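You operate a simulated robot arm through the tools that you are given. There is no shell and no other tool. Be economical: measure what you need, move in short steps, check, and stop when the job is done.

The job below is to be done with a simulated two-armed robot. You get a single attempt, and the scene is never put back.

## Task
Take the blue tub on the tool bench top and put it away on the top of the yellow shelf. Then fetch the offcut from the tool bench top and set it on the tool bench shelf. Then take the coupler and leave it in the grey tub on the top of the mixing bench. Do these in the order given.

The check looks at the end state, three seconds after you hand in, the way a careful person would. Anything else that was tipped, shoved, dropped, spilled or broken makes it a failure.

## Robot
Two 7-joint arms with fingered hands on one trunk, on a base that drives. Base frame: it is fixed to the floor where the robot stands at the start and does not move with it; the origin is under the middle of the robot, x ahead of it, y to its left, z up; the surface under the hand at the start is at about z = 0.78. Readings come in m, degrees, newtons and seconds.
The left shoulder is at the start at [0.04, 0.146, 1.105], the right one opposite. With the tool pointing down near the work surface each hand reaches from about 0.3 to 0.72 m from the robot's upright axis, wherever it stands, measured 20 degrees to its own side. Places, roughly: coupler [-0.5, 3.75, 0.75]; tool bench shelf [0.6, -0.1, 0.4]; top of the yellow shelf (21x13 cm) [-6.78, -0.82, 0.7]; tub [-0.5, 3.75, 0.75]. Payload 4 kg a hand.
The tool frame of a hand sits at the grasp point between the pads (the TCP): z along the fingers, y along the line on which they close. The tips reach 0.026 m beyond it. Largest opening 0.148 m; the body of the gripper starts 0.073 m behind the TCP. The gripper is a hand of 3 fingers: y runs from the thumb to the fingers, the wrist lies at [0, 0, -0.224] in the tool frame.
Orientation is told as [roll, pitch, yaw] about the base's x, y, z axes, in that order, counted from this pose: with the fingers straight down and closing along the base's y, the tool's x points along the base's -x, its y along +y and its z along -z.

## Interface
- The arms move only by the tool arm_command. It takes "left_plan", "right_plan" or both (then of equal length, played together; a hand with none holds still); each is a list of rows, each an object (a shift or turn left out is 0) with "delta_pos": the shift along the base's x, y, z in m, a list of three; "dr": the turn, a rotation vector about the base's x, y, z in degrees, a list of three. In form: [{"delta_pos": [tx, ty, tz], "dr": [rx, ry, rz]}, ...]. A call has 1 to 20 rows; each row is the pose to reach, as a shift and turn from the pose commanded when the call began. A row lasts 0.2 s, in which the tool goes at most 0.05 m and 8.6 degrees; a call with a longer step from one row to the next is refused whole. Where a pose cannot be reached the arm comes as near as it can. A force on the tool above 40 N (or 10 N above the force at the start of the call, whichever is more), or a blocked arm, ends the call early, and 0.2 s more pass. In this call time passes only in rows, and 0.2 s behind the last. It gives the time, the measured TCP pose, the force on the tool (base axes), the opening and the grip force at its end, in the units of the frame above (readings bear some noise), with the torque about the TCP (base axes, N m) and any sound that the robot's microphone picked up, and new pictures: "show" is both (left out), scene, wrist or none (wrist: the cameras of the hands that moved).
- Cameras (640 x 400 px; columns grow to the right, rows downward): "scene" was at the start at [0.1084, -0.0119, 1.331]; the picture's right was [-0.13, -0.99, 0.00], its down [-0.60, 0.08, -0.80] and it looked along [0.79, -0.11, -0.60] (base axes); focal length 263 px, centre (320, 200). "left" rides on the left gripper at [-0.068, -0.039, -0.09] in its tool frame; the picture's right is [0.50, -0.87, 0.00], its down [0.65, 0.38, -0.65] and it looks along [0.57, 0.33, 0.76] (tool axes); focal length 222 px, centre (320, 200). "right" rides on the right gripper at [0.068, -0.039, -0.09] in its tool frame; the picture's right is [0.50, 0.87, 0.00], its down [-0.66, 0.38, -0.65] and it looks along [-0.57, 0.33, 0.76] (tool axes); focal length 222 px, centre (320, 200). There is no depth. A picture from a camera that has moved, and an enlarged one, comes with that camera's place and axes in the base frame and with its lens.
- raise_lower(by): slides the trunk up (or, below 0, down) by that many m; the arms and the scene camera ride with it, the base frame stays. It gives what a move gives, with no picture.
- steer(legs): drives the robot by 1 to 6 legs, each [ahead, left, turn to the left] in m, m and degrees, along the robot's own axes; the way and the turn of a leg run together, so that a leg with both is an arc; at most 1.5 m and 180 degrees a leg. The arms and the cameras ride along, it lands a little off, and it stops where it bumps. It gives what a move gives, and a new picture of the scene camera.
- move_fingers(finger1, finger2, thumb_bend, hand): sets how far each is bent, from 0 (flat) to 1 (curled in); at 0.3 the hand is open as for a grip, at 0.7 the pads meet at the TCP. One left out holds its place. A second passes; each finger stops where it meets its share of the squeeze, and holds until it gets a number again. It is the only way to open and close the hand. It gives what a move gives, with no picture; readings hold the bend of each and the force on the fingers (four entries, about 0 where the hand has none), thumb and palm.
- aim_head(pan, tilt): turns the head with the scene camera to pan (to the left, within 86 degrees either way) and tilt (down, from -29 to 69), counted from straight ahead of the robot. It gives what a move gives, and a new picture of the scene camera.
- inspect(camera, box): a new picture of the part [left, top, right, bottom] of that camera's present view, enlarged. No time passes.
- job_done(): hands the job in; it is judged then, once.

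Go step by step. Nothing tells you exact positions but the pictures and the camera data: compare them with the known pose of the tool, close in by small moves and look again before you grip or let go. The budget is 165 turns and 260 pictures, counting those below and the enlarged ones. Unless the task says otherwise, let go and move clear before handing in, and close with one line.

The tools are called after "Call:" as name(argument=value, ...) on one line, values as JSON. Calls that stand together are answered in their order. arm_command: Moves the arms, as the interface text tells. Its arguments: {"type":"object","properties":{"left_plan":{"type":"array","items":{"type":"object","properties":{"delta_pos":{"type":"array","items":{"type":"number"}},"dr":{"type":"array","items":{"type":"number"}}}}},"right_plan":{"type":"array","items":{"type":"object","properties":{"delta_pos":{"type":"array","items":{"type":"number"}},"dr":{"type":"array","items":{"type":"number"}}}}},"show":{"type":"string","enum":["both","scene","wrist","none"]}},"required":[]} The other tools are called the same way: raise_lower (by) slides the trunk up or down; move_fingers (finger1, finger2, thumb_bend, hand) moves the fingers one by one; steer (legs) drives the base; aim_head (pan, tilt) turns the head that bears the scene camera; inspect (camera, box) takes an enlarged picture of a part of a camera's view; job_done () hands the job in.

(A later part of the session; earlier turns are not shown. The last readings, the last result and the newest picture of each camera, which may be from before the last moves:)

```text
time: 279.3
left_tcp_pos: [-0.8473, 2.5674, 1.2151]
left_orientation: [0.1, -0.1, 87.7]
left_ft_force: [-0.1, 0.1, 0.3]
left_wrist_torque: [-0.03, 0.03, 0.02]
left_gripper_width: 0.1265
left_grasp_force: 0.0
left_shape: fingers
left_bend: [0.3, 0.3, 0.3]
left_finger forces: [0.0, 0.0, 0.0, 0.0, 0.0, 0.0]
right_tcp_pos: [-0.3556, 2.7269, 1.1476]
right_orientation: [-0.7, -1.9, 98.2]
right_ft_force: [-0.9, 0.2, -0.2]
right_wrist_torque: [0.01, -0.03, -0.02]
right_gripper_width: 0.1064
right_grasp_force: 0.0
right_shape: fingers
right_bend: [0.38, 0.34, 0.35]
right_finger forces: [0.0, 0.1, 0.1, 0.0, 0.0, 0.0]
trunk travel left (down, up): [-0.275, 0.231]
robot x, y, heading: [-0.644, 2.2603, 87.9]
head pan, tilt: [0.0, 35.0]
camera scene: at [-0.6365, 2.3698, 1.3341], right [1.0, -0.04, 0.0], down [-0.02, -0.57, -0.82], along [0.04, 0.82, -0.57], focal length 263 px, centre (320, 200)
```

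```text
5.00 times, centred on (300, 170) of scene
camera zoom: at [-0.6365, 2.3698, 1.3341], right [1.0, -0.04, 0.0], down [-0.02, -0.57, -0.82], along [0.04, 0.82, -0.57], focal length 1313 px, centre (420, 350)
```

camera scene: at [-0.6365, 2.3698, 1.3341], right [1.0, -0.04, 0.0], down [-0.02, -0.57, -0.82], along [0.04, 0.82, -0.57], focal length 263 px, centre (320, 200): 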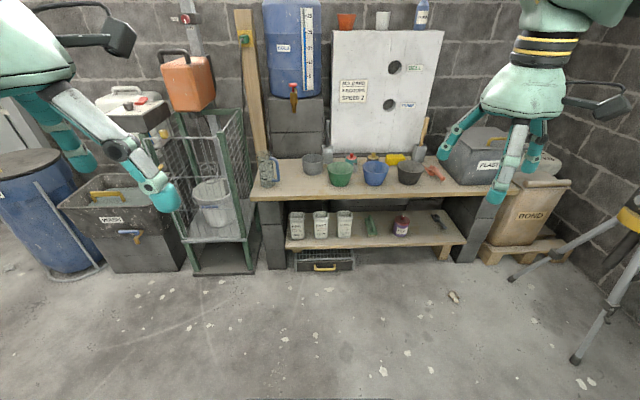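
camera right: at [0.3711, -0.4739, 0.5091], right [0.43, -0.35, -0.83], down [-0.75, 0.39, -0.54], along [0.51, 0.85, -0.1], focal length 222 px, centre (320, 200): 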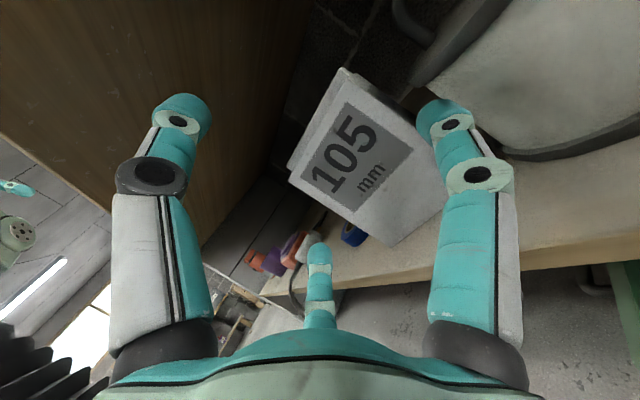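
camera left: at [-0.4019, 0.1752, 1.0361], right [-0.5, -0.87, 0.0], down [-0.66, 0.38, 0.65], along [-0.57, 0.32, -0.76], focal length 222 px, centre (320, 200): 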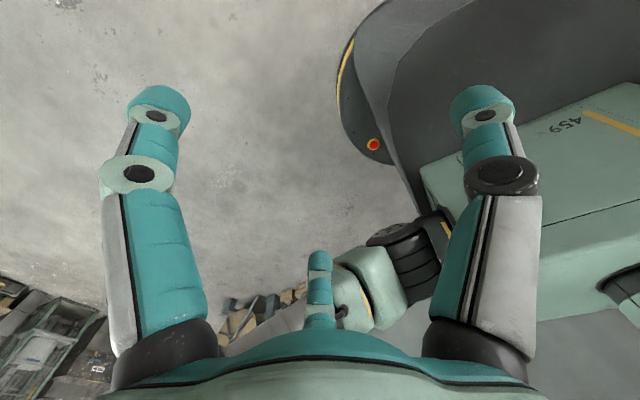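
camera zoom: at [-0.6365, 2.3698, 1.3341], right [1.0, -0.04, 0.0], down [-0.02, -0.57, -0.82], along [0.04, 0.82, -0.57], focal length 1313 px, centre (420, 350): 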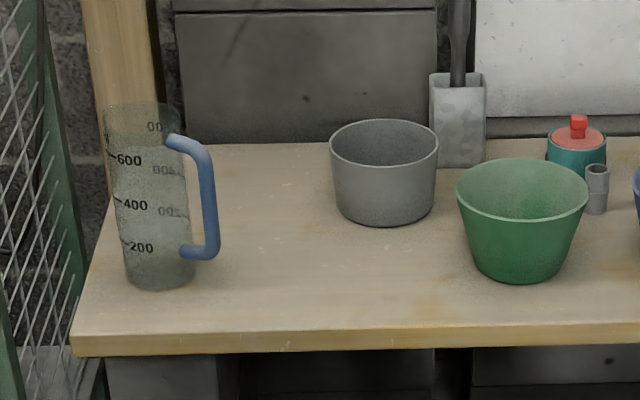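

The coupler is the small grey tube behind the green bowl at about (-0.42, 3.43), and the grey tub is at about (-0.617, 3.45). I'll prepare the left hand (turned so its thumb goes between the bowls) and pull back the right hand.

Call:
arm_command(left_plan=[{"delta_pos": [0.01, 0.01, 0], "dr": [0, 0, -8]}, {"delta_pos": [0.02, 0.02, 0], "dr": [0, 0, -16]}, {"delta_pos": [0.03, 0.03, 0], "dr": [0, 0, -24]}, {"delta_pos": [0.04, 0.04, 0], "dr": [0, 0, -32]}, {"delta_pos": [0.05, 0.05, -0.01], "dr": [0, 0, -40]}, {"delta_pos": [0.06, 0.06, -0.02], "dr": [0, 0, -48]}, {"delta_pos": [0.07, 0.07, -0.03], "dr": [0, 0, -56]}, {"delta_pos": [0.08, 0.08, -0.04], "dr": [0, 0, -64]}, {"delta_pos": [0.09, 0.09, -0.05], "dr": [0, 0, -72]}, {"delta_pos": [0.1, 0.1, -0.06], "dr": [0, 0, -80]}, {"delta_pos": [0.11, 0.1, -0.07], "dr": [0, 0, -88]}], right_plan=[{"delta_pos": [0, -0.01, 0]}, {"delta_pos": [0, -0.02, 0]}, {"delta_pos": [0, -0.03, 0]}, {"delta_pos": [0, -0.04, 0]}, {"delta_pos": [0, -0.05, 0]}, {"delta_pos": [0, -0.06, 0]}, {"delta_pos": [0, -0.07, 0]}, {"delta_pos": [0, -0.08, 0]}, {"delta_pos": [0, -0.09, 0]}, {"delta_pos": [0, -0.1, 0]}, {"delta_pos": [0, -0.11, 0]}], show="none")

Call:
steer(legs=[[0, -0.22, 2.2], [0.55, 0, 0]])

Call:
aim_head(pan=5, tilt=50)

```text
time: 281.7
left_tcp_pos: [-0.737, 2.6675, 1.1449]
left_orientation: [0.0, 0.1, -0.5]
left_ft_force: [0.2, 0.2, -0.5]
left_wrist_torque: [0.01, 0.02, -0.03]
left_gripper_width: 0.1267
left_grasp_force: 0.1
left_shape: fingers
left_bend: [0.3, 0.3, 0.3]
left_finger forces: [0.0, 0.0, 0.0, 0.0, 0.0, 0.0]
right_tcp_pos: [-0.3493, 2.6288, 1.1328]
right_orientation: [-0.7, -2.1, 98.1]
right_ft_force: [-0.2, -0.6, -0.2]
right_wrist_torque: [0.0, 0.01, 0.0]
right_gripper_width: 0.1062
right_grasp_force: 0.1
right_shape: fingers
right_bend: [0.38, 0.34, 0.35]
right_finger forces: [0.0, 0.0, 0.0, 0.0, 0.1, 0.0]
right hand out of reach, approached as far as the arm can: row 2, 3, 4, 5, 6, 7, 8, 9, 10, 11
trunk travel left (down, up): [-0.275, 0.231]
robot x, y, heading: [-0.6492, 2.2654, 87.7]
head pan, tilt: [0.0, 35.0]
```

```text
time: 286.2
left_tcp_pos: [-0.5307, 3.2109, 1.1444]
left_orientation: [0.0, 0.0, 1.7]
left_ft_force: [-0.3, 0.6, 1.1]
left_wrist_torque: [0.0, -0.01, -0.02]
left_gripper_width: 0.1267
left_grasp_force: 0.0
left_shape: fingers
left_bend: [0.3, 0.3, 0.3]
left_finger forces: [0.0, 0.0, 0.1, 0.0, 0.0, 0.0]
right_tcp_pos: [-0.1409, 3.185, 1.1329]
right_orientation: [-0.7, -2.1, 100.1]
right_ft_force: [0.0, 0.1, -0.6]
right_wrist_torque: [-0.01, 0.02, 0.02]
right_gripper_width: 0.1062
right_grasp_force: 0.0
right_shape: fingers
right_bend: [0.38, 0.34, 0.35]
right_finger forces: [0.0, 0.1, 0.1, 0.1, 0.0, 0.0]
trunk travel left (down, up): [-0.275, 0.231]
robot x, y, heading: [-0.4199, 2.81, 89.6]
head pan, tilt: [0.0, 35.0]
camera scene: at [-0.4184, 2.9172, 1.3341], right [1.0, -0.01, 0.0], down [0.0, -0.57, -0.82], along [0.0, 0.82, -0.57], focal length 263 px, centre (320, 200)
```

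scene: 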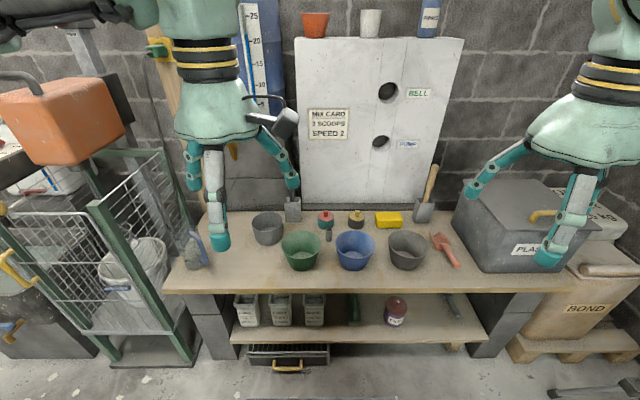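

```text
time: 287.0
left_tcp_pos: [-0.5317, 3.2114, 1.1453]
left_orientation: [0.0, 0.1, 1.6]
left_ft_force: [-0.5, 0.3, 0.2]
left_wrist_torque: [-0.01, -0.04, -0.02]
left_gripper_width: 0.1266
left_grasp_force: 0.2
left_shape: fingers
left_bend: [0.3, 0.3, 0.3]
left_finger forces: [0.1, 0.0, 0.0, 0.0, 0.0, 0.0]
right_tcp_pos: [-0.1405, 3.1865, 1.1325]
right_orientation: [-0.7, -2.1, 100.2]
right_ft_force: [0.6, 0.2, 0.1]
right_wrist_torque: [-0.02, 0.01, 0.02]
right_gripper_width: 0.1064
right_grasp_force: 0.0
right_shape: fingers
right_bend: [0.38, 0.34, 0.35]
right_finger forces: [0.0, 0.1, 0.1, 0.0, 0.0, 0.1]
trunk travel left (down, up): [-0.275, 0.231]
robot x, y, heading: [-0.4222, 2.8115, 89.6]
head pan, tilt: [5.0, 50.0]
camera scene: at [-0.4251, 2.9064, 1.3124], right [1.0, 0.08, 0.0], down [0.06, -0.76, -0.64], along [-0.05, 0.64, -0.77], focal length 263 px, centre (320, 200)
```

scene: 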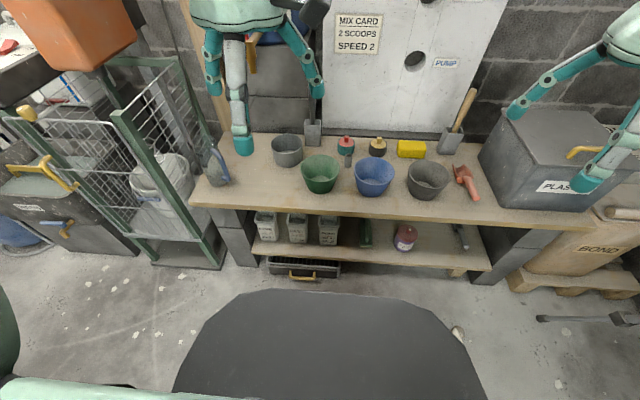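

Call:
inspect(camera="scene", box=[260, 120, 420, 220])

```text
4.00 times, centred on (340, 170) of scene
camera zoom: at [-0.4251, 2.9064, 1.3124], right [1.0, 0.08, 0.0], down [0.06, -0.76, -0.64], along [-0.05, 0.64, -0.77], focal length 1051 px, centre (240, 320)
```

zoom: 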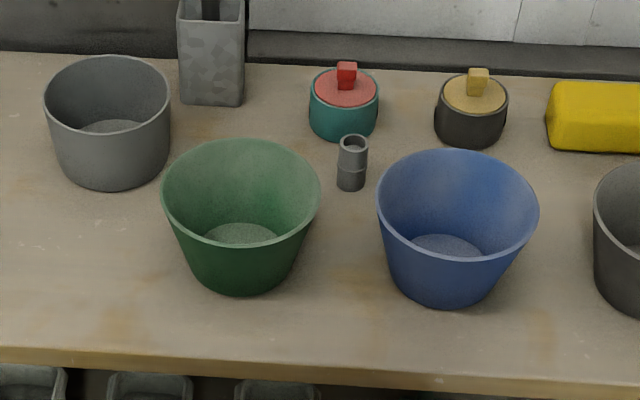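

Triangulating from two robot positions, the bench top is lower (z ≈ 0.63) and farther than I assumed. That puts the coupler near (-0.378, 3.648) and the grey tub near (-0.605, 3.675). I'll move closer and lower the trunk.

Call:
steer(legs=[[0.23, -0.06, 0]])

Call:
raise_lower(by=-0.12)

Call:
arm_command(left_plan=[{"delta_pos": [0.03, 0.03, 0]}, {"delta_pos": [0.06, 0.06, 0]}, {"delta_pos": [0.09, 0.09, 0]}, {"delta_pos": [0.1, 0.12, 0]}, {"delta_pos": [0.1, 0.15, 0]}])

```text
time: 288.7
left_tcp_pos: [-0.4699, 3.4362, 1.1452]
left_orientation: [0.1, 0.0, 1.7]
left_ft_force: [0.4, -0.2, -0.1]
left_wrist_torque: [0.01, 0.01, 0.03]
left_gripper_width: 0.1267
left_grasp_force: 0.0
left_shape: fingers
left_bend: [0.3, 0.3, 0.3]
left_finger forces: [0.0, 0.1, 0.1, 0.0, 0.1, 0.0]
right_tcp_pos: [-0.0804, 3.4111, 1.1342]
right_orientation: [-0.7, -2.1, 100.3]
right_ft_force: [0.5, 0.1, 0.4]
right_wrist_torque: [-0.01, -0.02, 0.0]
right_gripper_width: 0.1064
right_grasp_force: 0.1
right_shape: fingers
right_bend: [0.38, 0.34, 0.35]
right_finger forces: [0.0, 0.1, 0.0, 0.0, 0.0, 0.0]
trunk travel left (down, up): [-0.275, 0.231]
robot x, y, heading: [-0.3574, 3.0365, 89.7]
head pan, tilt: [5.0, 50.0]
camera scene: at [-0.365, 3.1312, 1.3124], right [1.0, 0.08, 0.0], down [0.06, -0.76, -0.64], along [-0.05, 0.64, -0.77], focal length 263 px, centre (320, 200)
```

scene: 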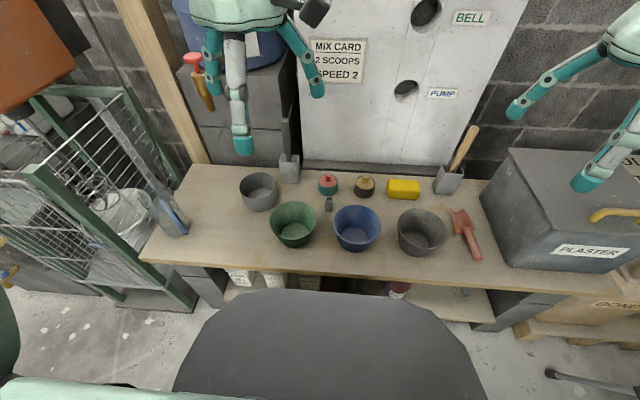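

```text
time: 290.2
left_tcp_pos: [-0.4701, 3.4376, 1.0253]
left_orientation: [0.0, 0.0, 1.8]
left_ft_force: [0.0, 0.5, 0.3]
left_wrist_torque: [-0.01, 0.03, 0.0]
left_gripper_width: 0.1266
left_grasp_force: 0.0
left_shape: fingers
left_bend: [0.3, 0.3, 0.3]
left_finger forces: [0.1, 0.1, 0.0, 0.0, 0.0, 0.1]
right_tcp_pos: [-0.0805, 3.4113, 1.0135]
right_orientation: [-0.7, -2.1, 100.2]
right_ft_force: [-1.5, -0.4, 0.1]
right_wrist_torque: [-0.05, 0.02, 0.02]
right_gripper_width: 0.1064
right_grasp_force: 0.1
right_shape: fingers
right_bend: [0.38, 0.34, 0.35]
right_finger forces: [0.0, 0.0, 0.0, 0.0, 0.0, 0.0]
trunk travel left (down, up): [-0.155, 0.351]
robot x, y, heading: [-0.3631, 3.0378, 89.5]
head pan, tilt: [5.0, 50.0]
```

```text
time: 291.4
left_tcp_pos: [-0.3713, 3.5772, 1.0275]
left_orientation: [0.1, 0.0, 1.7]
left_ft_force: [0.4, -0.5, 0.3]
left_wrist_torque: [-0.01, 0.01, -0.01]
left_gripper_width: 0.1265
left_grasp_force: 0.0
left_shape: fingers
left_bend: [0.3, 0.3, 0.3]
left_finger forces: [0.0, 0.0, 0.1, 0.0, 0.0, 0.1]
left hand out of reach, approached as far as the arm can: row 5
right_tcp_pos: [-0.0809, 3.412, 1.0136]
right_orientation: [-0.7, -2.1, 100.2]
right_ft_force: [-0.5, -0.2, 0.2]
right_wrist_torque: [-0.01, 0.03, 0.01]
right_gripper_width: 0.1062
right_grasp_force: 0.0
right_shape: fingers
right_bend: [0.38, 0.34, 0.35]
right_finger forces: [0.1, 0.0, 0.0, 0.0, 0.0, 0.0]
trunk travel left (down, up): [-0.155, 0.351]
robot x, y, heading: [-0.3615, 3.034, 89.9]
head pan, tilt: [5.0, 50.0]
camera scene: at [-0.3647, 3.132, 1.1927], right [1.0, 0.08, 0.0], down [0.06, -0.76, -0.64], along [-0.05, 0.64, -0.77], focal length 263 px, centre (320, 200)
camera left: at [-0.3032, 3.5401, 1.1168], right [-0.47, -0.88, 0.0], down [-0.67, 0.36, 0.65], along [-0.58, 0.31, -0.76], focal length 222 px, centre (320, 200)
```

scene: 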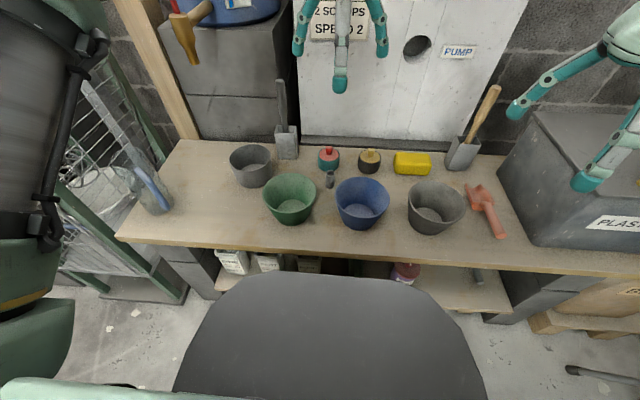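
left: 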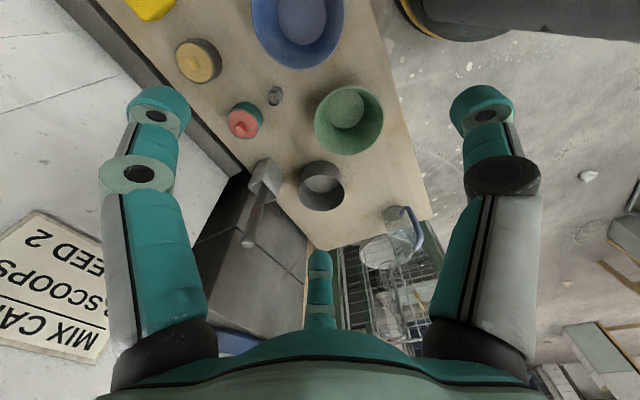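

I'll zoom both views to triangulate precisely.

Call:
inspect(camera="scene", box=[230, 130, 390, 230])

Call:
inspect(camera="left", box=[200, 60, 400, 220])

```text
4.00 times, centred on (310, 180) of scene
camera zoom: at [-0.3647, 3.132, 1.1927], right [1.0, 0.08, 0.0], down [0.06, -0.76, -0.64], along [-0.05, 0.64, -0.77], focal length 1051 px, centre (360, 280)
```

zoom: 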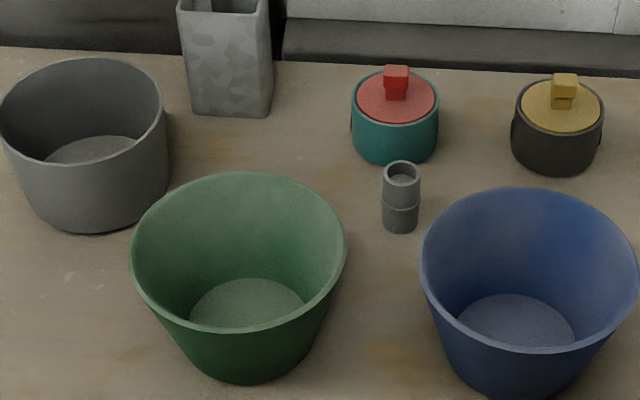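

```text
2.50 times, centred on (300, 140) of left
camera zoom: at [-0.3032, 3.5401, 1.1168], right [-0.47, -0.88, 0.0], down [-0.67, 0.36, 0.65], along [-0.58, 0.31, -0.76], focal length 555 px, centre (370, 350)
```

zoom: 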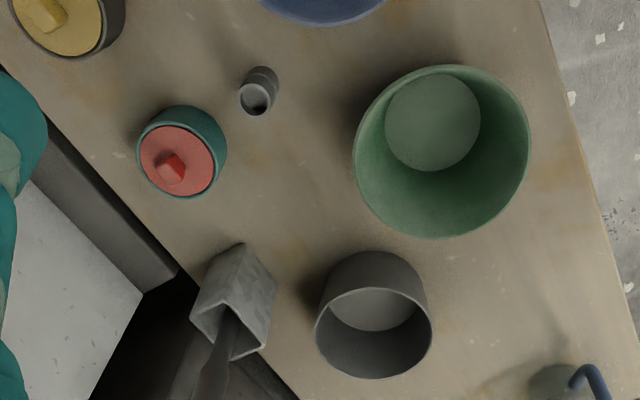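

Triangulated: bench z ≈ 0.597, coupler at (-0.379, 3.684) with top at 0.655, tub centre (-0.619, 3.707) with rim at 0.675. I'll narrow the hand and move above the coupler.

Call:
move_fingers(hand="left", finger1=0.45, finger2=0.45, thumb_bend=0.45)

Call:
arm_command(left_plan=[{"delta_pos": [-0.002, 0.0, -0.045]}, {"delta_pos": [-0.004, 0.015, -0.09]}, {"delta_pos": [-0.006, 0.04, -0.13]}, {"delta_pos": [-0.008, 0.07, -0.17]}, {"delta_pos": [-0.009, 0.097, -0.21]}, {"delta_pos": [-0.009, 0.097, -0.225]}])

```text
time: 292.4
left_tcp_pos: [-0.3709, 3.5762, 1.0275]
left_orientation: [0.0, 0.0, 1.7]
left_ft_force: [0.4, -0.4, -0.2]
left_wrist_torque: [-0.03, -0.03, 0.0]
left_gripper_width: 0.0792
left_grasp_force: 0.0
left_shape: fingers
left_bend: [0.45, 0.45, 0.45]
left_finger forces: [0.0, 0.0, 0.0, 0.1, 0.0, 0.0]
right_tcp_pos: [-0.0816, 3.4117, 1.015]
right_orientation: [-0.7, -2.1, 100.2]
right_ft_force: [0.0, 1.5, -0.5]
right_wrist_torque: [-0.02, 0.01, -0.01]
right_gripper_width: 0.1064
right_grasp_force: 0.1
right_shape: fingers
right_bend: [0.38, 0.34, 0.35]
right_finger forces: [0.0, 0.0, 0.0, 0.1, 0.1, 0.0]
trunk travel left (down, up): [-0.155, 0.351]
robot x, y, heading: [-0.3616, 3.0334, 89.7]
head pan, tilt: [5.0, 50.0]
```

```text
time: 293.8
left_tcp_pos: [-0.3805, 3.6748, 0.8]
left_orientation: [0.1, 0.0, 1.7]
left_ft_force: [-0.5, 0.3, 0.4]
left_wrist_torque: [-0.01, -0.01, -0.01]
left_gripper_width: 0.0793
left_grasp_force: 0.3
left_shape: fingers
left_bend: [0.45, 0.45, 0.45]
left_finger forces: [0.1, 0.1, 0.0, 0.1, 0.1, 0.0]
left hand out of reach, approached as far as the arm can: row 5
right_tcp_pos: [-0.0822, 3.4118, 1.0128]
right_orientation: [-0.7, -2.1, 100.2]
right_ft_force: [-0.2, -0.2, -0.1]
right_wrist_torque: [0.0, 0.03, -0.01]
right_gripper_width: 0.1066
right_grasp_force: 0.1
right_shape: fingers
right_bend: [0.38, 0.34, 0.35]
right_finger forces: [0.0, 0.1, 0.1, 0.0, 0.0, 0.1]
trunk travel left (down, up): [-0.155, 0.351]
robot x, y, heading: [-0.3632, 3.0354, 89.8]
head pan, tilt: [5.0, 50.0]
camera scene: at [-0.3649, 3.1321, 1.1927], right [1.0, 0.08, 0.0], down [0.06, -0.76, -0.64], along [-0.05, 0.64, -0.77], focal length 263 px, centre (320, 200)
camera left: at [-0.3116, 3.6367, 0.8899], right [-0.47, -0.88, 0.0], down [-0.67, 0.36, 0.65], along [-0.58, 0.31, -0.76], focal length 222 px, centre (320, 200)
```

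scene: 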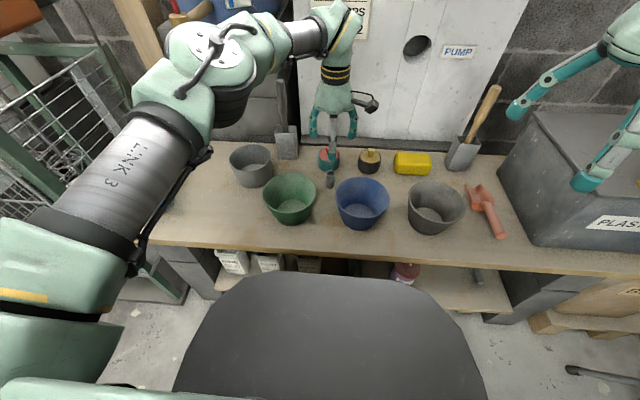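
left: 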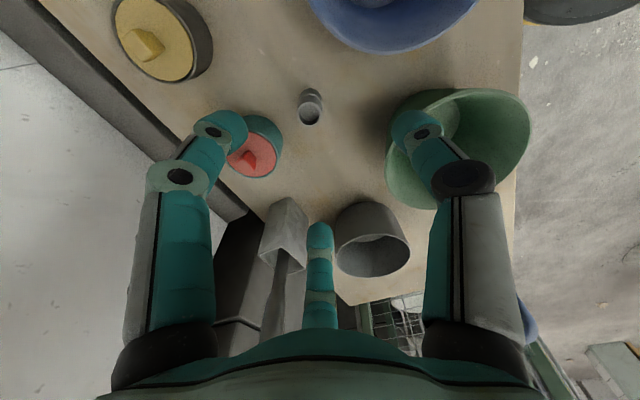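

The coupler is right where expected, (-0.379, 3.685). Lowering to just above it with a small correction.

Call:
arm_command(left_plan=[{"delta_pos": [0.001, 0.005, -0.03]}, {"delta_pos": [0.002, 0.01, -0.06]}, {"delta_pos": [0.002, 0.01, -0.09]}])

Call:
inspect(camera="scene", box=[250, 110, 410, 230])

```text
time: 294.6
left_tcp_pos: [-0.3817, 3.683, 0.7322]
left_orientation: [0.3, -0.1, 1.6]
left_ft_force: [-0.3, -0.2, 0.6]
left_wrist_torque: [0.03, -0.04, -0.02]
left_gripper_width: 0.0791
left_grasp_force: 0.0
left_shape: fingers
left_bend: [0.45, 0.45, 0.45]
left_finger forces: [0.0, 0.0, 0.0, 0.1, 0.1, 0.0]
left hand out of reach, approached as far as the arm can: row 2, 3
right_tcp_pos: [-0.081, 3.4123, 1.0141]
right_orientation: [-0.8, -2.0, 100.3]
right_ft_force: [-0.8, -0.4, 1.2]
right_wrist_torque: [0.01, 0.0, 0.01]
right_gripper_width: 0.1063
right_grasp_force: 0.1
right_shape: fingers
right_bend: [0.38, 0.34, 0.35]
right_finger forces: [0.1, 0.0, 0.0, 0.0, 0.0, 0.0]
trunk travel left (down, up): [-0.155, 0.351]
robot x, y, heading: [-0.3629, 3.0364, 89.8]
head pan, tilt: [5.0, 50.0]
camera scene: at [-0.3649, 3.1324, 1.1926], right [1.0, 0.08, 0.0], down [0.06, -0.76, -0.64], along [-0.05, 0.64, -0.77], focal length 263 px, centre (320, 200)
camera left: at [-0.313, 3.6446, 0.8213], right [-0.47, -0.88, -0.01], down [-0.67, 0.35, 0.66], along [-0.58, 0.31, -0.76], focal length 222 px, centre (320, 200)
```

scene: 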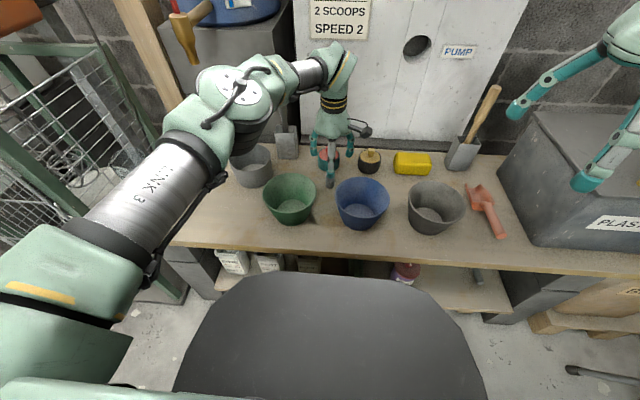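
left: 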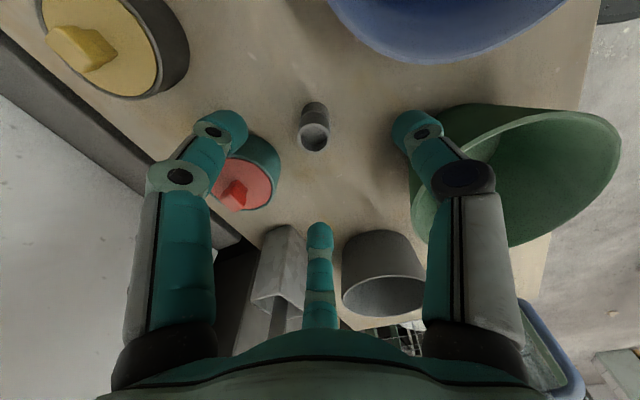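

```text
3.33 times, centred on (330, 170) of scene
camera zoom: at [-0.3649, 3.1324, 1.1926], right [1.0, 0.08, 0.0], down [0.06, -0.76, -0.64], along [-0.05, 0.64, -0.77], focal length 876 px, centre (287, 300)
```

zoom: 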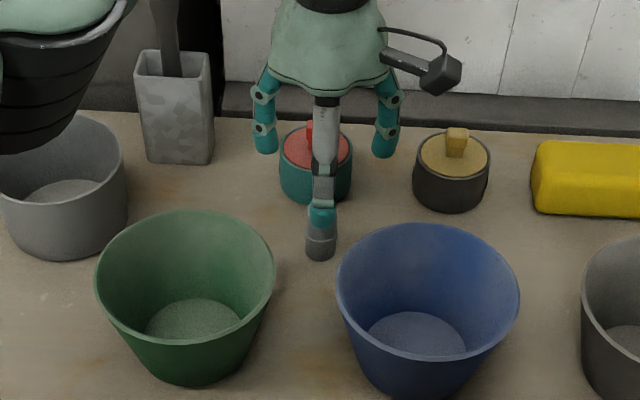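

The arm is at its reach limit here. I'll raise the hands a little, lower the trunk and strafe right so the left shoulder lines up with the coupler, then tilt the hand slightly.

Call:
arm_command(left_plan=[{"delta_pos": [0, -0.01, 0.04]}, {"delta_pos": [0, -0.02, 0.08]}, {"delta_pos": [0, -0.04, 0.12]}, {"delta_pos": [0, -0.06, 0.16]}, {"delta_pos": [0, -0.08, 0.18]}], right_plan=[{"delta_pos": [0, -0.01, 0.02]}, {"delta_pos": [0, -0.02, 0.04]}, {"delta_pos": [0, -0.03, 0.06]}, {"delta_pos": [0, -0.03, 0.08]}, {"delta_pos": [0, -0.03, 0.1]}], show="none")

Call:
raise_lower(by=-0.1)

Call:
steer(legs=[[0, -0.11, 0]])

```text
time: 295.8
left_tcp_pos: [-0.3837, 3.5998, 0.911]
left_orientation: [-0.1, -0.1, 1.8]
left_ft_force: [-0.4, 0.7, 0.3]
left_wrist_torque: [0.0, 0.0, 0.0]
left_gripper_width: 0.0789
left_grasp_force: 0.1
left_shape: fingers
left_bend: [0.45, 0.45, 0.45]
left_finger forces: [0.1, 0.0, 0.0, 0.1, 0.1, 0.1]
right_tcp_pos: [-0.0771, 3.4035, 1.0126]
right_orientation: [-0.7, -2.1, 100.2]
right_ft_force: [-0.4, 0.4, -0.4]
right_wrist_torque: [0.0, 0.0, 0.01]
right_gripper_width: 0.1062
right_grasp_force: 0.0
right_shape: fingers
right_bend: [0.38, 0.34, 0.35]
right_finger forces: [0.0, 0.1, 0.0, 0.0, 0.1, 0.0]
right hand out of reach, approached as far as the arm can: row 1, 2, 3, 4, 5
trunk travel left (down, up): [-0.155, 0.351]
robot x, y, heading: [-0.3584, 3.0359, 89.8]
head pan, tilt: [5.0, 50.0]
```

```text
time: 297.1
left_tcp_pos: [-0.3824, 3.6008, 0.8093]
left_orientation: [0.0, 0.0, 1.7]
left_ft_force: [0.3, -0.2, 0.4]
left_wrist_torque: [0.0, 0.0, -0.01]
left_gripper_width: 0.0791
left_grasp_force: 0.0
left_shape: fingers
left_bend: [0.45, 0.45, 0.45]
left_finger forces: [0.0, 0.0, 0.0, 0.1, 0.1, 0.1]
right_tcp_pos: [-0.0779, 3.4032, 0.911]
right_orientation: [-0.7, -2.2, 100.3]
right_ft_force: [0.4, 0.4, -0.9]
right_wrist_torque: [0.01, -0.02, 0.0]
right_gripper_width: 0.1062
right_grasp_force: 0.0
right_shape: fingers
right_bend: [0.38, 0.34, 0.35]
right_finger forces: [0.1, 0.0, 0.0, 0.0, 0.0, 0.1]
trunk travel left (down, up): [-0.055, 0.451]
robot x, y, heading: [-0.3641, 3.0325, 89.8]
head pan, tilt: [5.0, 50.0]
```

```text
time: 298.4
left_tcp_pos: [-0.2684, 3.6004, 0.8101]
left_orientation: [0.0, 0.1, 1.7]
left_ft_force: [-0.1, 1.5, -0.4]
left_wrist_torque: [0.02, 0.01, -0.04]
left_gripper_width: 0.0792
left_grasp_force: 0.2
left_shape: fingers
left_bend: [0.45, 0.45, 0.45]
left_finger forces: [0.0, 0.0, 0.0, 0.1, 0.1, 0.0]
right_tcp_pos: [0.0375, 3.4037, 0.9109]
right_orientation: [-0.6, -2.3, 100.2]
right_ft_force: [0.3, -0.6, 0.0]
right_wrist_torque: [-0.01, -0.01, -0.01]
right_gripper_width: 0.1063
right_grasp_force: 0.1
right_shape: fingers
right_bend: [0.38, 0.34, 0.35]
right_finger forces: [0.0, 0.1, 0.1, 0.0, 0.0, 0.1]
trunk travel left (down, up): [-0.055, 0.451]
robot x, y, heading: [-0.2486, 3.034, 89.5]
head pan, tilt: [5.0, 50.0]
camera scene: at [-0.2513, 3.1312, 1.0915], right [1.0, 0.08, 0.0], down [0.06, -0.76, -0.64], along [-0.05, 0.64, -0.77], focal length 263 px, centre (320, 200)
```

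scene: 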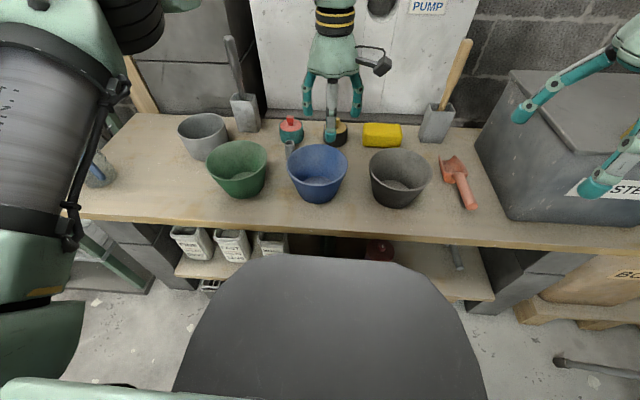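

Now moving over the coupler again with a 10° forward tilt.

Call:
arm_command(left_plan=[{"delta_pos": [-0.03, 0.02, 0], "dr": [2.5, 0, 0]}, {"delta_pos": [-0.06, 0.04, 0], "dr": [5, 0, 0]}, {"delta_pos": [-0.09, 0.06, 0], "dr": [7.5, 0, 0]}, {"delta_pos": [-0.11, 0.08, -0.02], "dr": [10, 0, 0]}, {"delta_pos": [-0.11, 0.084, -0.05], "dr": [10, 0, 0]}, {"delta_pos": [-0.11, 0.084, -0.08], "dr": [10, 0, 0]}])

Call:
inspect(camera="scene", box=[200, 80, 360, 200])

```text
time: 299.8
left_tcp_pos: [-0.3812, 3.6842, 0.7304]
left_orientation: [10.0, -0.3, 1.8]
left_ft_force: [-0.5, 0.1, 0.3]
left_wrist_torque: [-0.01, 0.05, 0.0]
left_gripper_width: 0.0793
left_grasp_force: 0.0
left_shape: fingers
left_bend: [0.45, 0.45, 0.45]
left_finger forces: [0.0, 0.0, 0.0, 0.0, 0.1, 0.1]
right_tcp_pos: [0.0357, 3.4029, 0.9109]
right_orientation: [-0.8, -2.2, 100.1]
right_ft_force: [-0.3, 0.3, -0.6]
right_wrist_torque: [0.01, -0.04, -0.03]
right_gripper_width: 0.1064
right_grasp_force: 0.0
right_shape: fingers
right_bend: [0.38, 0.34, 0.35]
right_finger forces: [0.0, 0.0, 0.0, 0.0, 0.0, 0.0]
trunk travel left (down, up): [-0.055, 0.451]
robot x, y, heading: [-0.2487, 3.0344, 89.5]
head pan, tilt: [5.0, 50.0]
camera scene: at [-0.2526, 3.1316, 1.0914], right [1.0, 0.08, 0.0], down [0.06, -0.76, -0.64], along [-0.05, 0.64, -0.77], focal length 263 px, centre (320, 200)
camera left: at [-0.3137, 3.6328, 0.8118], right [-0.47, -0.87, -0.15], down [-0.67, 0.24, 0.71], along [-0.58, 0.44, -0.69], focal length 222 px, centre (320, 200)
```

scene: 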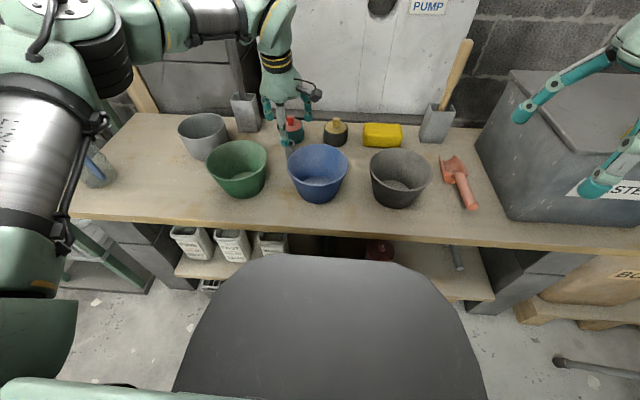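
left: 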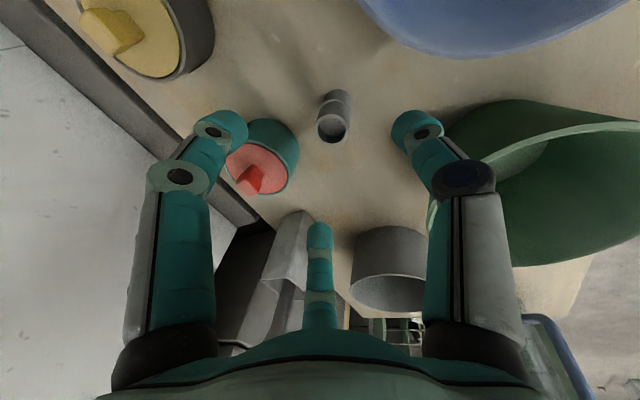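

```text
3.33 times, centred on (280, 140) of scene
camera zoom: at [-0.2526, 3.1316, 1.0914], right [1.0, 0.08, 0.0], down [0.06, -0.76, -0.64], along [-0.05, 0.64, -0.77], focal length 876 px, centre (453, 400)
```

zoom: 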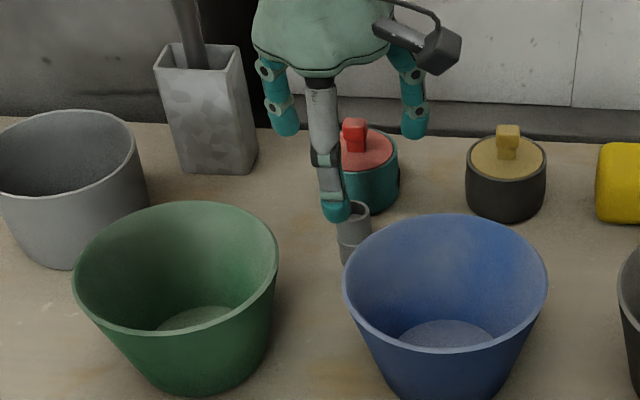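

Reached, and the coupler confirmed at (-0.379, 3.685). Descending vertically around it.

Call:
arm_command(left_plan=[{"delta_pos": [0.002, 0.001, -0.025]}, {"delta_pos": [0.002, 0.001, -0.05]}, {"delta_pos": [0.002, 0.001, -0.07]}, {"delta_pos": [0.002, 0.001, -0.085]}])

Call:
inspect(camera="scene", box=[220, 100, 360, 200])

```text
time: 300.8
left_tcp_pos: [-0.3789, 3.6863, 0.6442]
left_orientation: [10.0, -0.3, 1.6]
left_ft_force: [0.3, -0.9, -0.4]
left_wrist_torque: [0.0, 0.01, 0.01]
left_gripper_width: 0.0791
left_grasp_force: 0.0
left_shape: fingers
left_bend: [0.45, 0.45, 0.45]
left_finger forces: [0.0, 0.0, 0.0, 0.0, 0.0, 0.0]
right_tcp_pos: [0.0359, 3.4023, 0.9113]
right_orientation: [-0.7, -2.1, 100.2]
right_ft_force: [-0.4, -0.2, -0.1]
right_wrist_torque: [-0.04, -0.01, 0.03]
right_gripper_width: 0.1067
right_grasp_force: 0.0
right_shape: fingers
right_bend: [0.38, 0.34, 0.35]
right_finger forces: [0.0, 0.0, 0.0, 0.1, 0.1, 0.0]
trunk travel left (down, up): [-0.055, 0.451]
robot x, y, heading: [-0.2442, 3.0339, 90.0]
head pan, tilt: [5.0, 50.0]
camera scene: at [-0.2524, 3.1314, 1.0914], right [1.0, 0.08, 0.0], down [0.06, -0.76, -0.64], along [-0.05, 0.64, -0.77], focal length 263 px, centre (320, 200)
camera left: at [-0.3111, 3.6339, 0.7267], right [-0.47, -0.87, -0.15], down [-0.67, 0.24, 0.71], along [-0.58, 0.44, -0.69], focal length 222 px, centre (320, 200)
```

scene: 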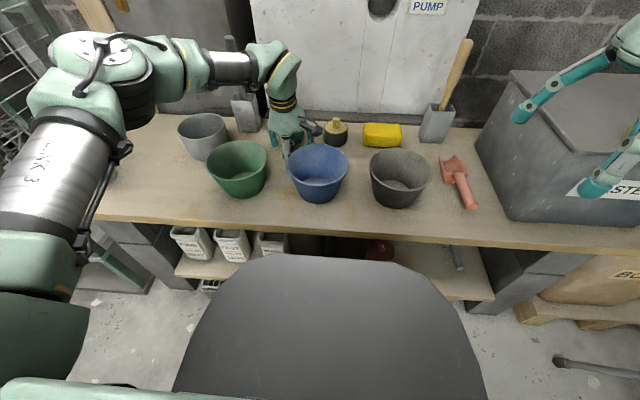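
left: 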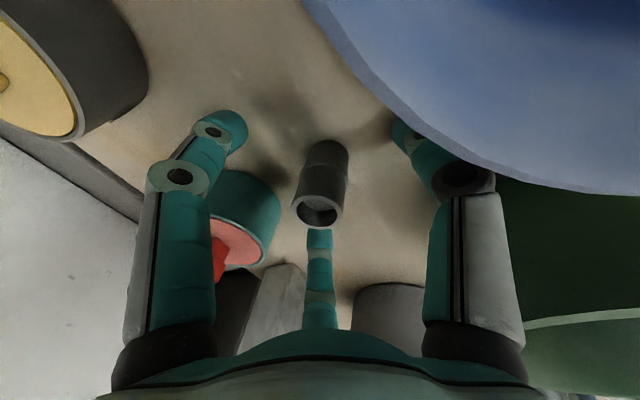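

```text
4.00 times, centred on (290, 150) of scene
camera zoom: at [-0.2524, 3.1314, 1.0914], right [1.0, 0.08, 0.0], down [0.06, -0.76, -0.64], along [-0.05, 0.64, -0.77], focal length 1051 px, centre (440, 400)
```

zoom: 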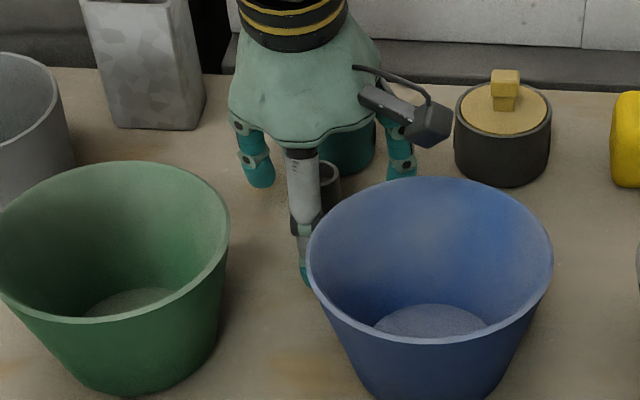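

Clear of everything. Closing gently on the coupler.

Call:
move_fingers(hand="left", finger1=0.56, finger2=0.56, thumb_bend=0.56)

Call:
move_fingers(hand="left", finger1=0.7, finger2=0.7, thumb_bend=0.7)

Call:
inspect(camera="left", box=[0, 0, 640, 400])

```text
time: 301.8
left_tcp_pos: [-0.3779, 3.6861, 0.646]
left_orientation: [10.1, -0.3, 1.7]
left_ft_force: [-0.6, 0.2, 0.5]
left_wrist_torque: [-0.04, 0.0, -0.01]
left_gripper_width: 0.043
left_grasp_force: 0.1
left_shape: fingers
left_bend: [0.56, 0.56, 0.56]
left_finger forces: [0.0, 0.0, 0.1, 0.0, 0.0, 0.0]
right_tcp_pos: [0.0355, 3.402, 0.9112]
right_orientation: [-0.7, -2.1, 100.2]
right_ft_force: [0.8, -0.1, 0.3]
right_wrist_torque: [0.04, -0.01, 0.03]
right_gripper_width: 0.1062
right_grasp_force: 0.0
right_shape: fingers
right_bend: [0.38, 0.34, 0.35]
right_finger forces: [0.1, 0.0, 0.0, 0.0, 0.0, 0.0]
trunk travel left (down, up): [-0.055, 0.451]
robot x, y, heading: [-0.2489, 3.0334, 89.5]
head pan, tilt: [5.0, 50.0]
```

```text
time: 302.8
left_tcp_pos: [-0.3786, 3.6871, 0.6454]
left_orientation: [10.0, -0.3, 1.7]
left_ft_force: [0.2, -0.6, -0.6]
left_wrist_torque: [-0.03, 0.01, -0.03]
left_gripper_width: 0.0195
left_grasp_force: 10.5
left_shape: fingers
left_bend: [0.63, 0.62, 0.65]
left_finger forces: [6.3, 7.3, 0.1, 0.1, 7.9, 0.0]
right_tcp_pos: [0.0359, 3.4031, 0.9112]
right_orientation: [-0.7, -2.2, 100.2]
right_ft_force: [-0.3, 0.6, 0.0]
right_wrist_torque: [0.02, 0.01, 0.03]
right_gripper_width: 0.1065
right_grasp_force: 0.0
right_shape: fingers
right_bend: [0.38, 0.34, 0.35]
right_finger forces: [0.2, 0.1, 0.0, 0.0, 0.0, 0.0]
trunk travel left (down, up): [-0.055, 0.451]
robot x, y, heading: [-0.2505, 3.0326, 90.0]
head pan, tilt: [5.0, 50.0]
```

```text
1.00 times, centred on (320, 200) of left (not enlarged: the box is as wide or as high as the picture)
camera zoom: at [-0.3109, 3.6339, 0.7272], right [-0.47, -0.87, -0.15], down [-0.67, 0.24, 0.71], along [-0.58, 0.44, -0.69], focal length 222 px, centre (320, 200)
```

zoom: 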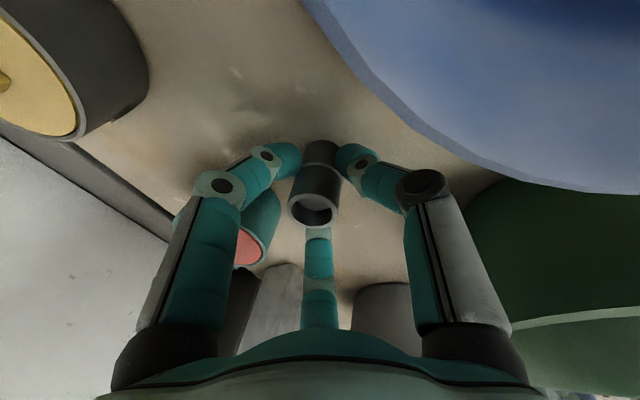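

The coupler is held by all three digits (about 7 N each). Lifting straight up, then strafing left toward the grey tub.

Call:
arm_command(left_plan=[{"delta_pos": [0, 0, 0.02]}, {"delta_pos": [0, 0, 0.05]}, {"delta_pos": [0, 0, 0.09]}, {"delta_pos": [0, 0, 0.13]}, {"delta_pos": [0, -0.01, 0.16]}], show="wrist")

Call:
steer(legs=[[0, 0.13, 0]])

```text
time: 304.0
left_tcp_pos: [-0.3771, 3.674, 0.8067]
left_orientation: [10.0, -0.3, 1.6]
left_ft_force: [-0.1, 0.0, -0.5]
left_wrist_torque: [-0.01, -0.01, -0.01]
left_gripper_width: 0.0195
left_grasp_force: 10.9
left_shape: fingers
left_bend: [0.63, 0.62, 0.65]
left_finger forces: [6.3, 7.1, 0.1, 0.1, 7.8, 0.0]
right_tcp_pos: [0.0364, 3.4025, 0.9124]
right_orientation: [-0.7, -2.3, 100.3]
right_ft_force: [-0.3, 0.9, 0.3]
right_wrist_torque: [0.03, 0.0, 0.0]
right_gripper_width: 0.1063
right_grasp_force: 0.0
right_shape: fingers
right_bend: [0.38, 0.34, 0.35]
right_finger forces: [0.0, 0.1, 0.0, 0.1, 0.0, 0.0]
trunk travel left (down, up): [-0.055, 0.451]
robot x, y, heading: [-0.2505, 3.0334, 90.0]
head pan, tilt: [5.0, 50.0]
camera left: at [-0.3103, 3.6227, 0.8883], right [-0.47, -0.87, -0.15], down [-0.67, 0.24, 0.71], along [-0.58, 0.44, -0.69], focal length 222 px, centre (320, 200)
```

left: 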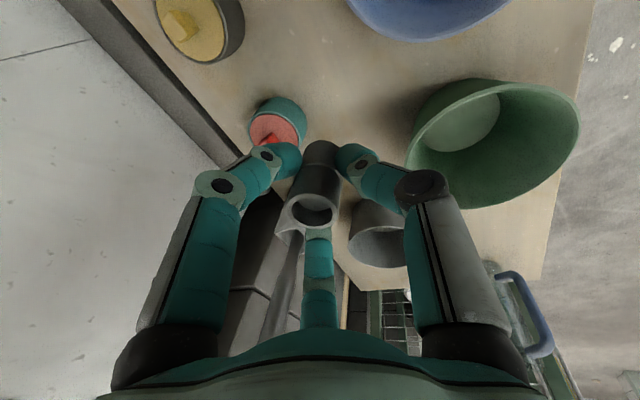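

```text
time: 305.2
left_tcp_pos: [-0.5087, 3.6765, 0.8058]
left_orientation: [10.0, -0.5, 1.7]
left_ft_force: [0.0, 0.8, -0.9]
left_wrist_torque: [-0.01, -0.03, -0.01]
left_gripper_width: 0.0194
left_grasp_force: 10.3
left_shape: fingers
left_bend: [0.63, 0.62, 0.65]
left_finger forces: [6.3, 7.2, 0.0, 0.0, 7.8, 0.0]
right_tcp_pos: [-0.0926, 3.4037, 0.9114]
right_orientation: [-0.7, -2.0, 100.4]
right_ft_force: [0.2, 0.1, 0.6]
right_wrist_torque: [0.0, -0.02, -0.02]
right_gripper_width: 0.1065
right_grasp_force: 0.1
right_shape: fingers
right_bend: [0.38, 0.34, 0.35]
right_finger forces: [0.0, 0.0, 0.0, 0.0, 0.1, 0.1]
trunk travel left (down, up): [-0.055, 0.451]
robot x, y, heading: [-0.3774, 3.0336, 89.7]
head pan, tilt: [5.0, 50.0]
camera scene: at [-0.3818, 3.1318, 1.0914], right [1.0, 0.08, 0.0], down [0.06, -0.76, -0.64], along [-0.05, 0.64, -0.77], focal length 263 px, centre (320, 200)
```

scene: 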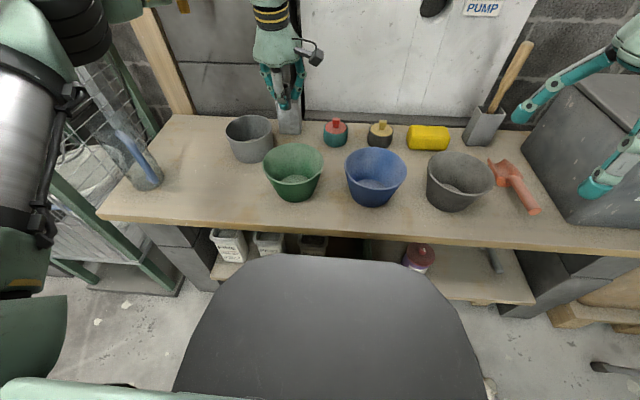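

Moving over the grey tub.

Call:
arm_command(left_plan=[{"delta_pos": [-0.04, 0.008, 0]}, {"delta_pos": [-0.08, 0.016, 0]}, {"delta_pos": [-0.11, 0.024, 0]}])

Call:
inspect(camera="scene", box=[180, 70, 340, 190])

```text
time: 306.0
left_tcp_pos: [-0.557, 3.6856, 0.8048]
left_orientation: [9.9, -0.3, 1.9]
left_ft_force: [0.7, -0.3, 0.0]
left_wrist_torque: [0.03, -0.01, 0.02]
left_gripper_width: 0.0193
left_grasp_force: 10.1
left_shape: fingers
left_bend: [0.63, 0.62, 0.65]
left_finger forces: [6.2, 7.2, 0.0, 0.0, 7.8, 0.0]
left hand out of reach, approached as far as the arm can: row 2, 3
right_tcp_pos: [-0.093, 3.4039, 0.9109]
right_orientation: [-0.7, -2.3, 100.3]
right_ft_force: [-0.5, -0.6, 0.0]
right_wrist_torque: [0.02, -0.03, 0.02]
right_gripper_width: 0.1063
right_grasp_force: 0.2
right_shape: fingers
right_bend: [0.38, 0.34, 0.35]
right_finger forces: [0.1, 0.1, 0.1, 0.1, 0.0, 0.0]
trunk travel left (down, up): [-0.055, 0.451]
robot x, y, heading: [-0.3784, 3.0378, 89.8]
head pan, tilt: [5.0, 50.0]
camera scene: at [-0.381, 3.1318, 1.0914], right [1.0, 0.08, 0.0], down [0.06, -0.76, -0.64], along [-0.05, 0.64, -0.77], focal length 263 px, centre (320, 200)
camera left: at [-0.4898, 3.6335, 0.8872], right [-0.47, -0.87, -0.15], down [-0.67, 0.24, 0.71], along [-0.58, 0.44, -0.69], focal length 222 px, centre (320, 200)
```

scene: 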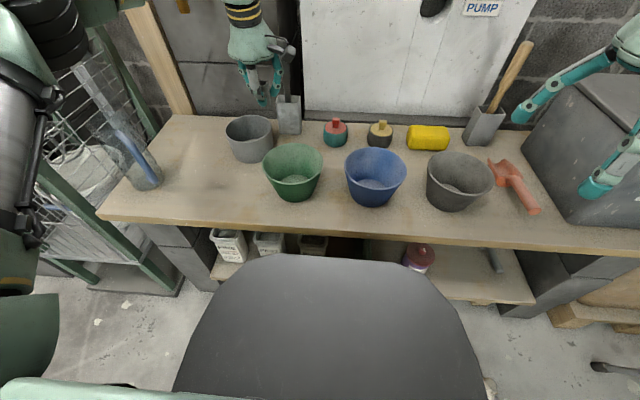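
left: 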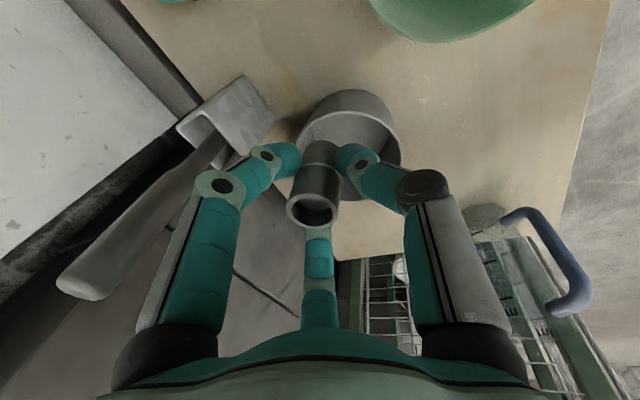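

```text
3.33 times, centred on (260, 130) of scene
camera zoom: at [-0.381, 3.1318, 1.0914], right [1.0, 0.08, 0.0], down [0.06, -0.76, -0.64], along [-0.05, 0.64, -0.77], focal length 876 px, centre (520, 433)
```

zoom: 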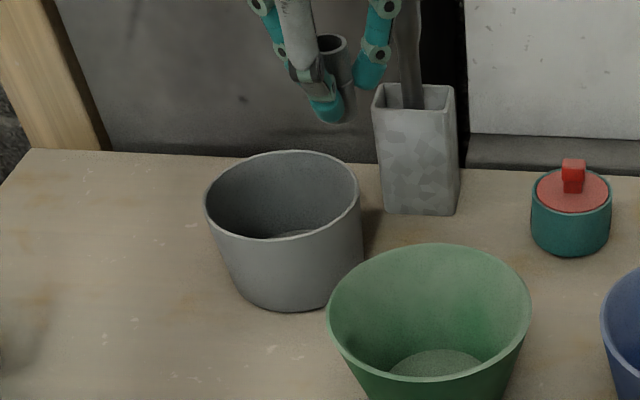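

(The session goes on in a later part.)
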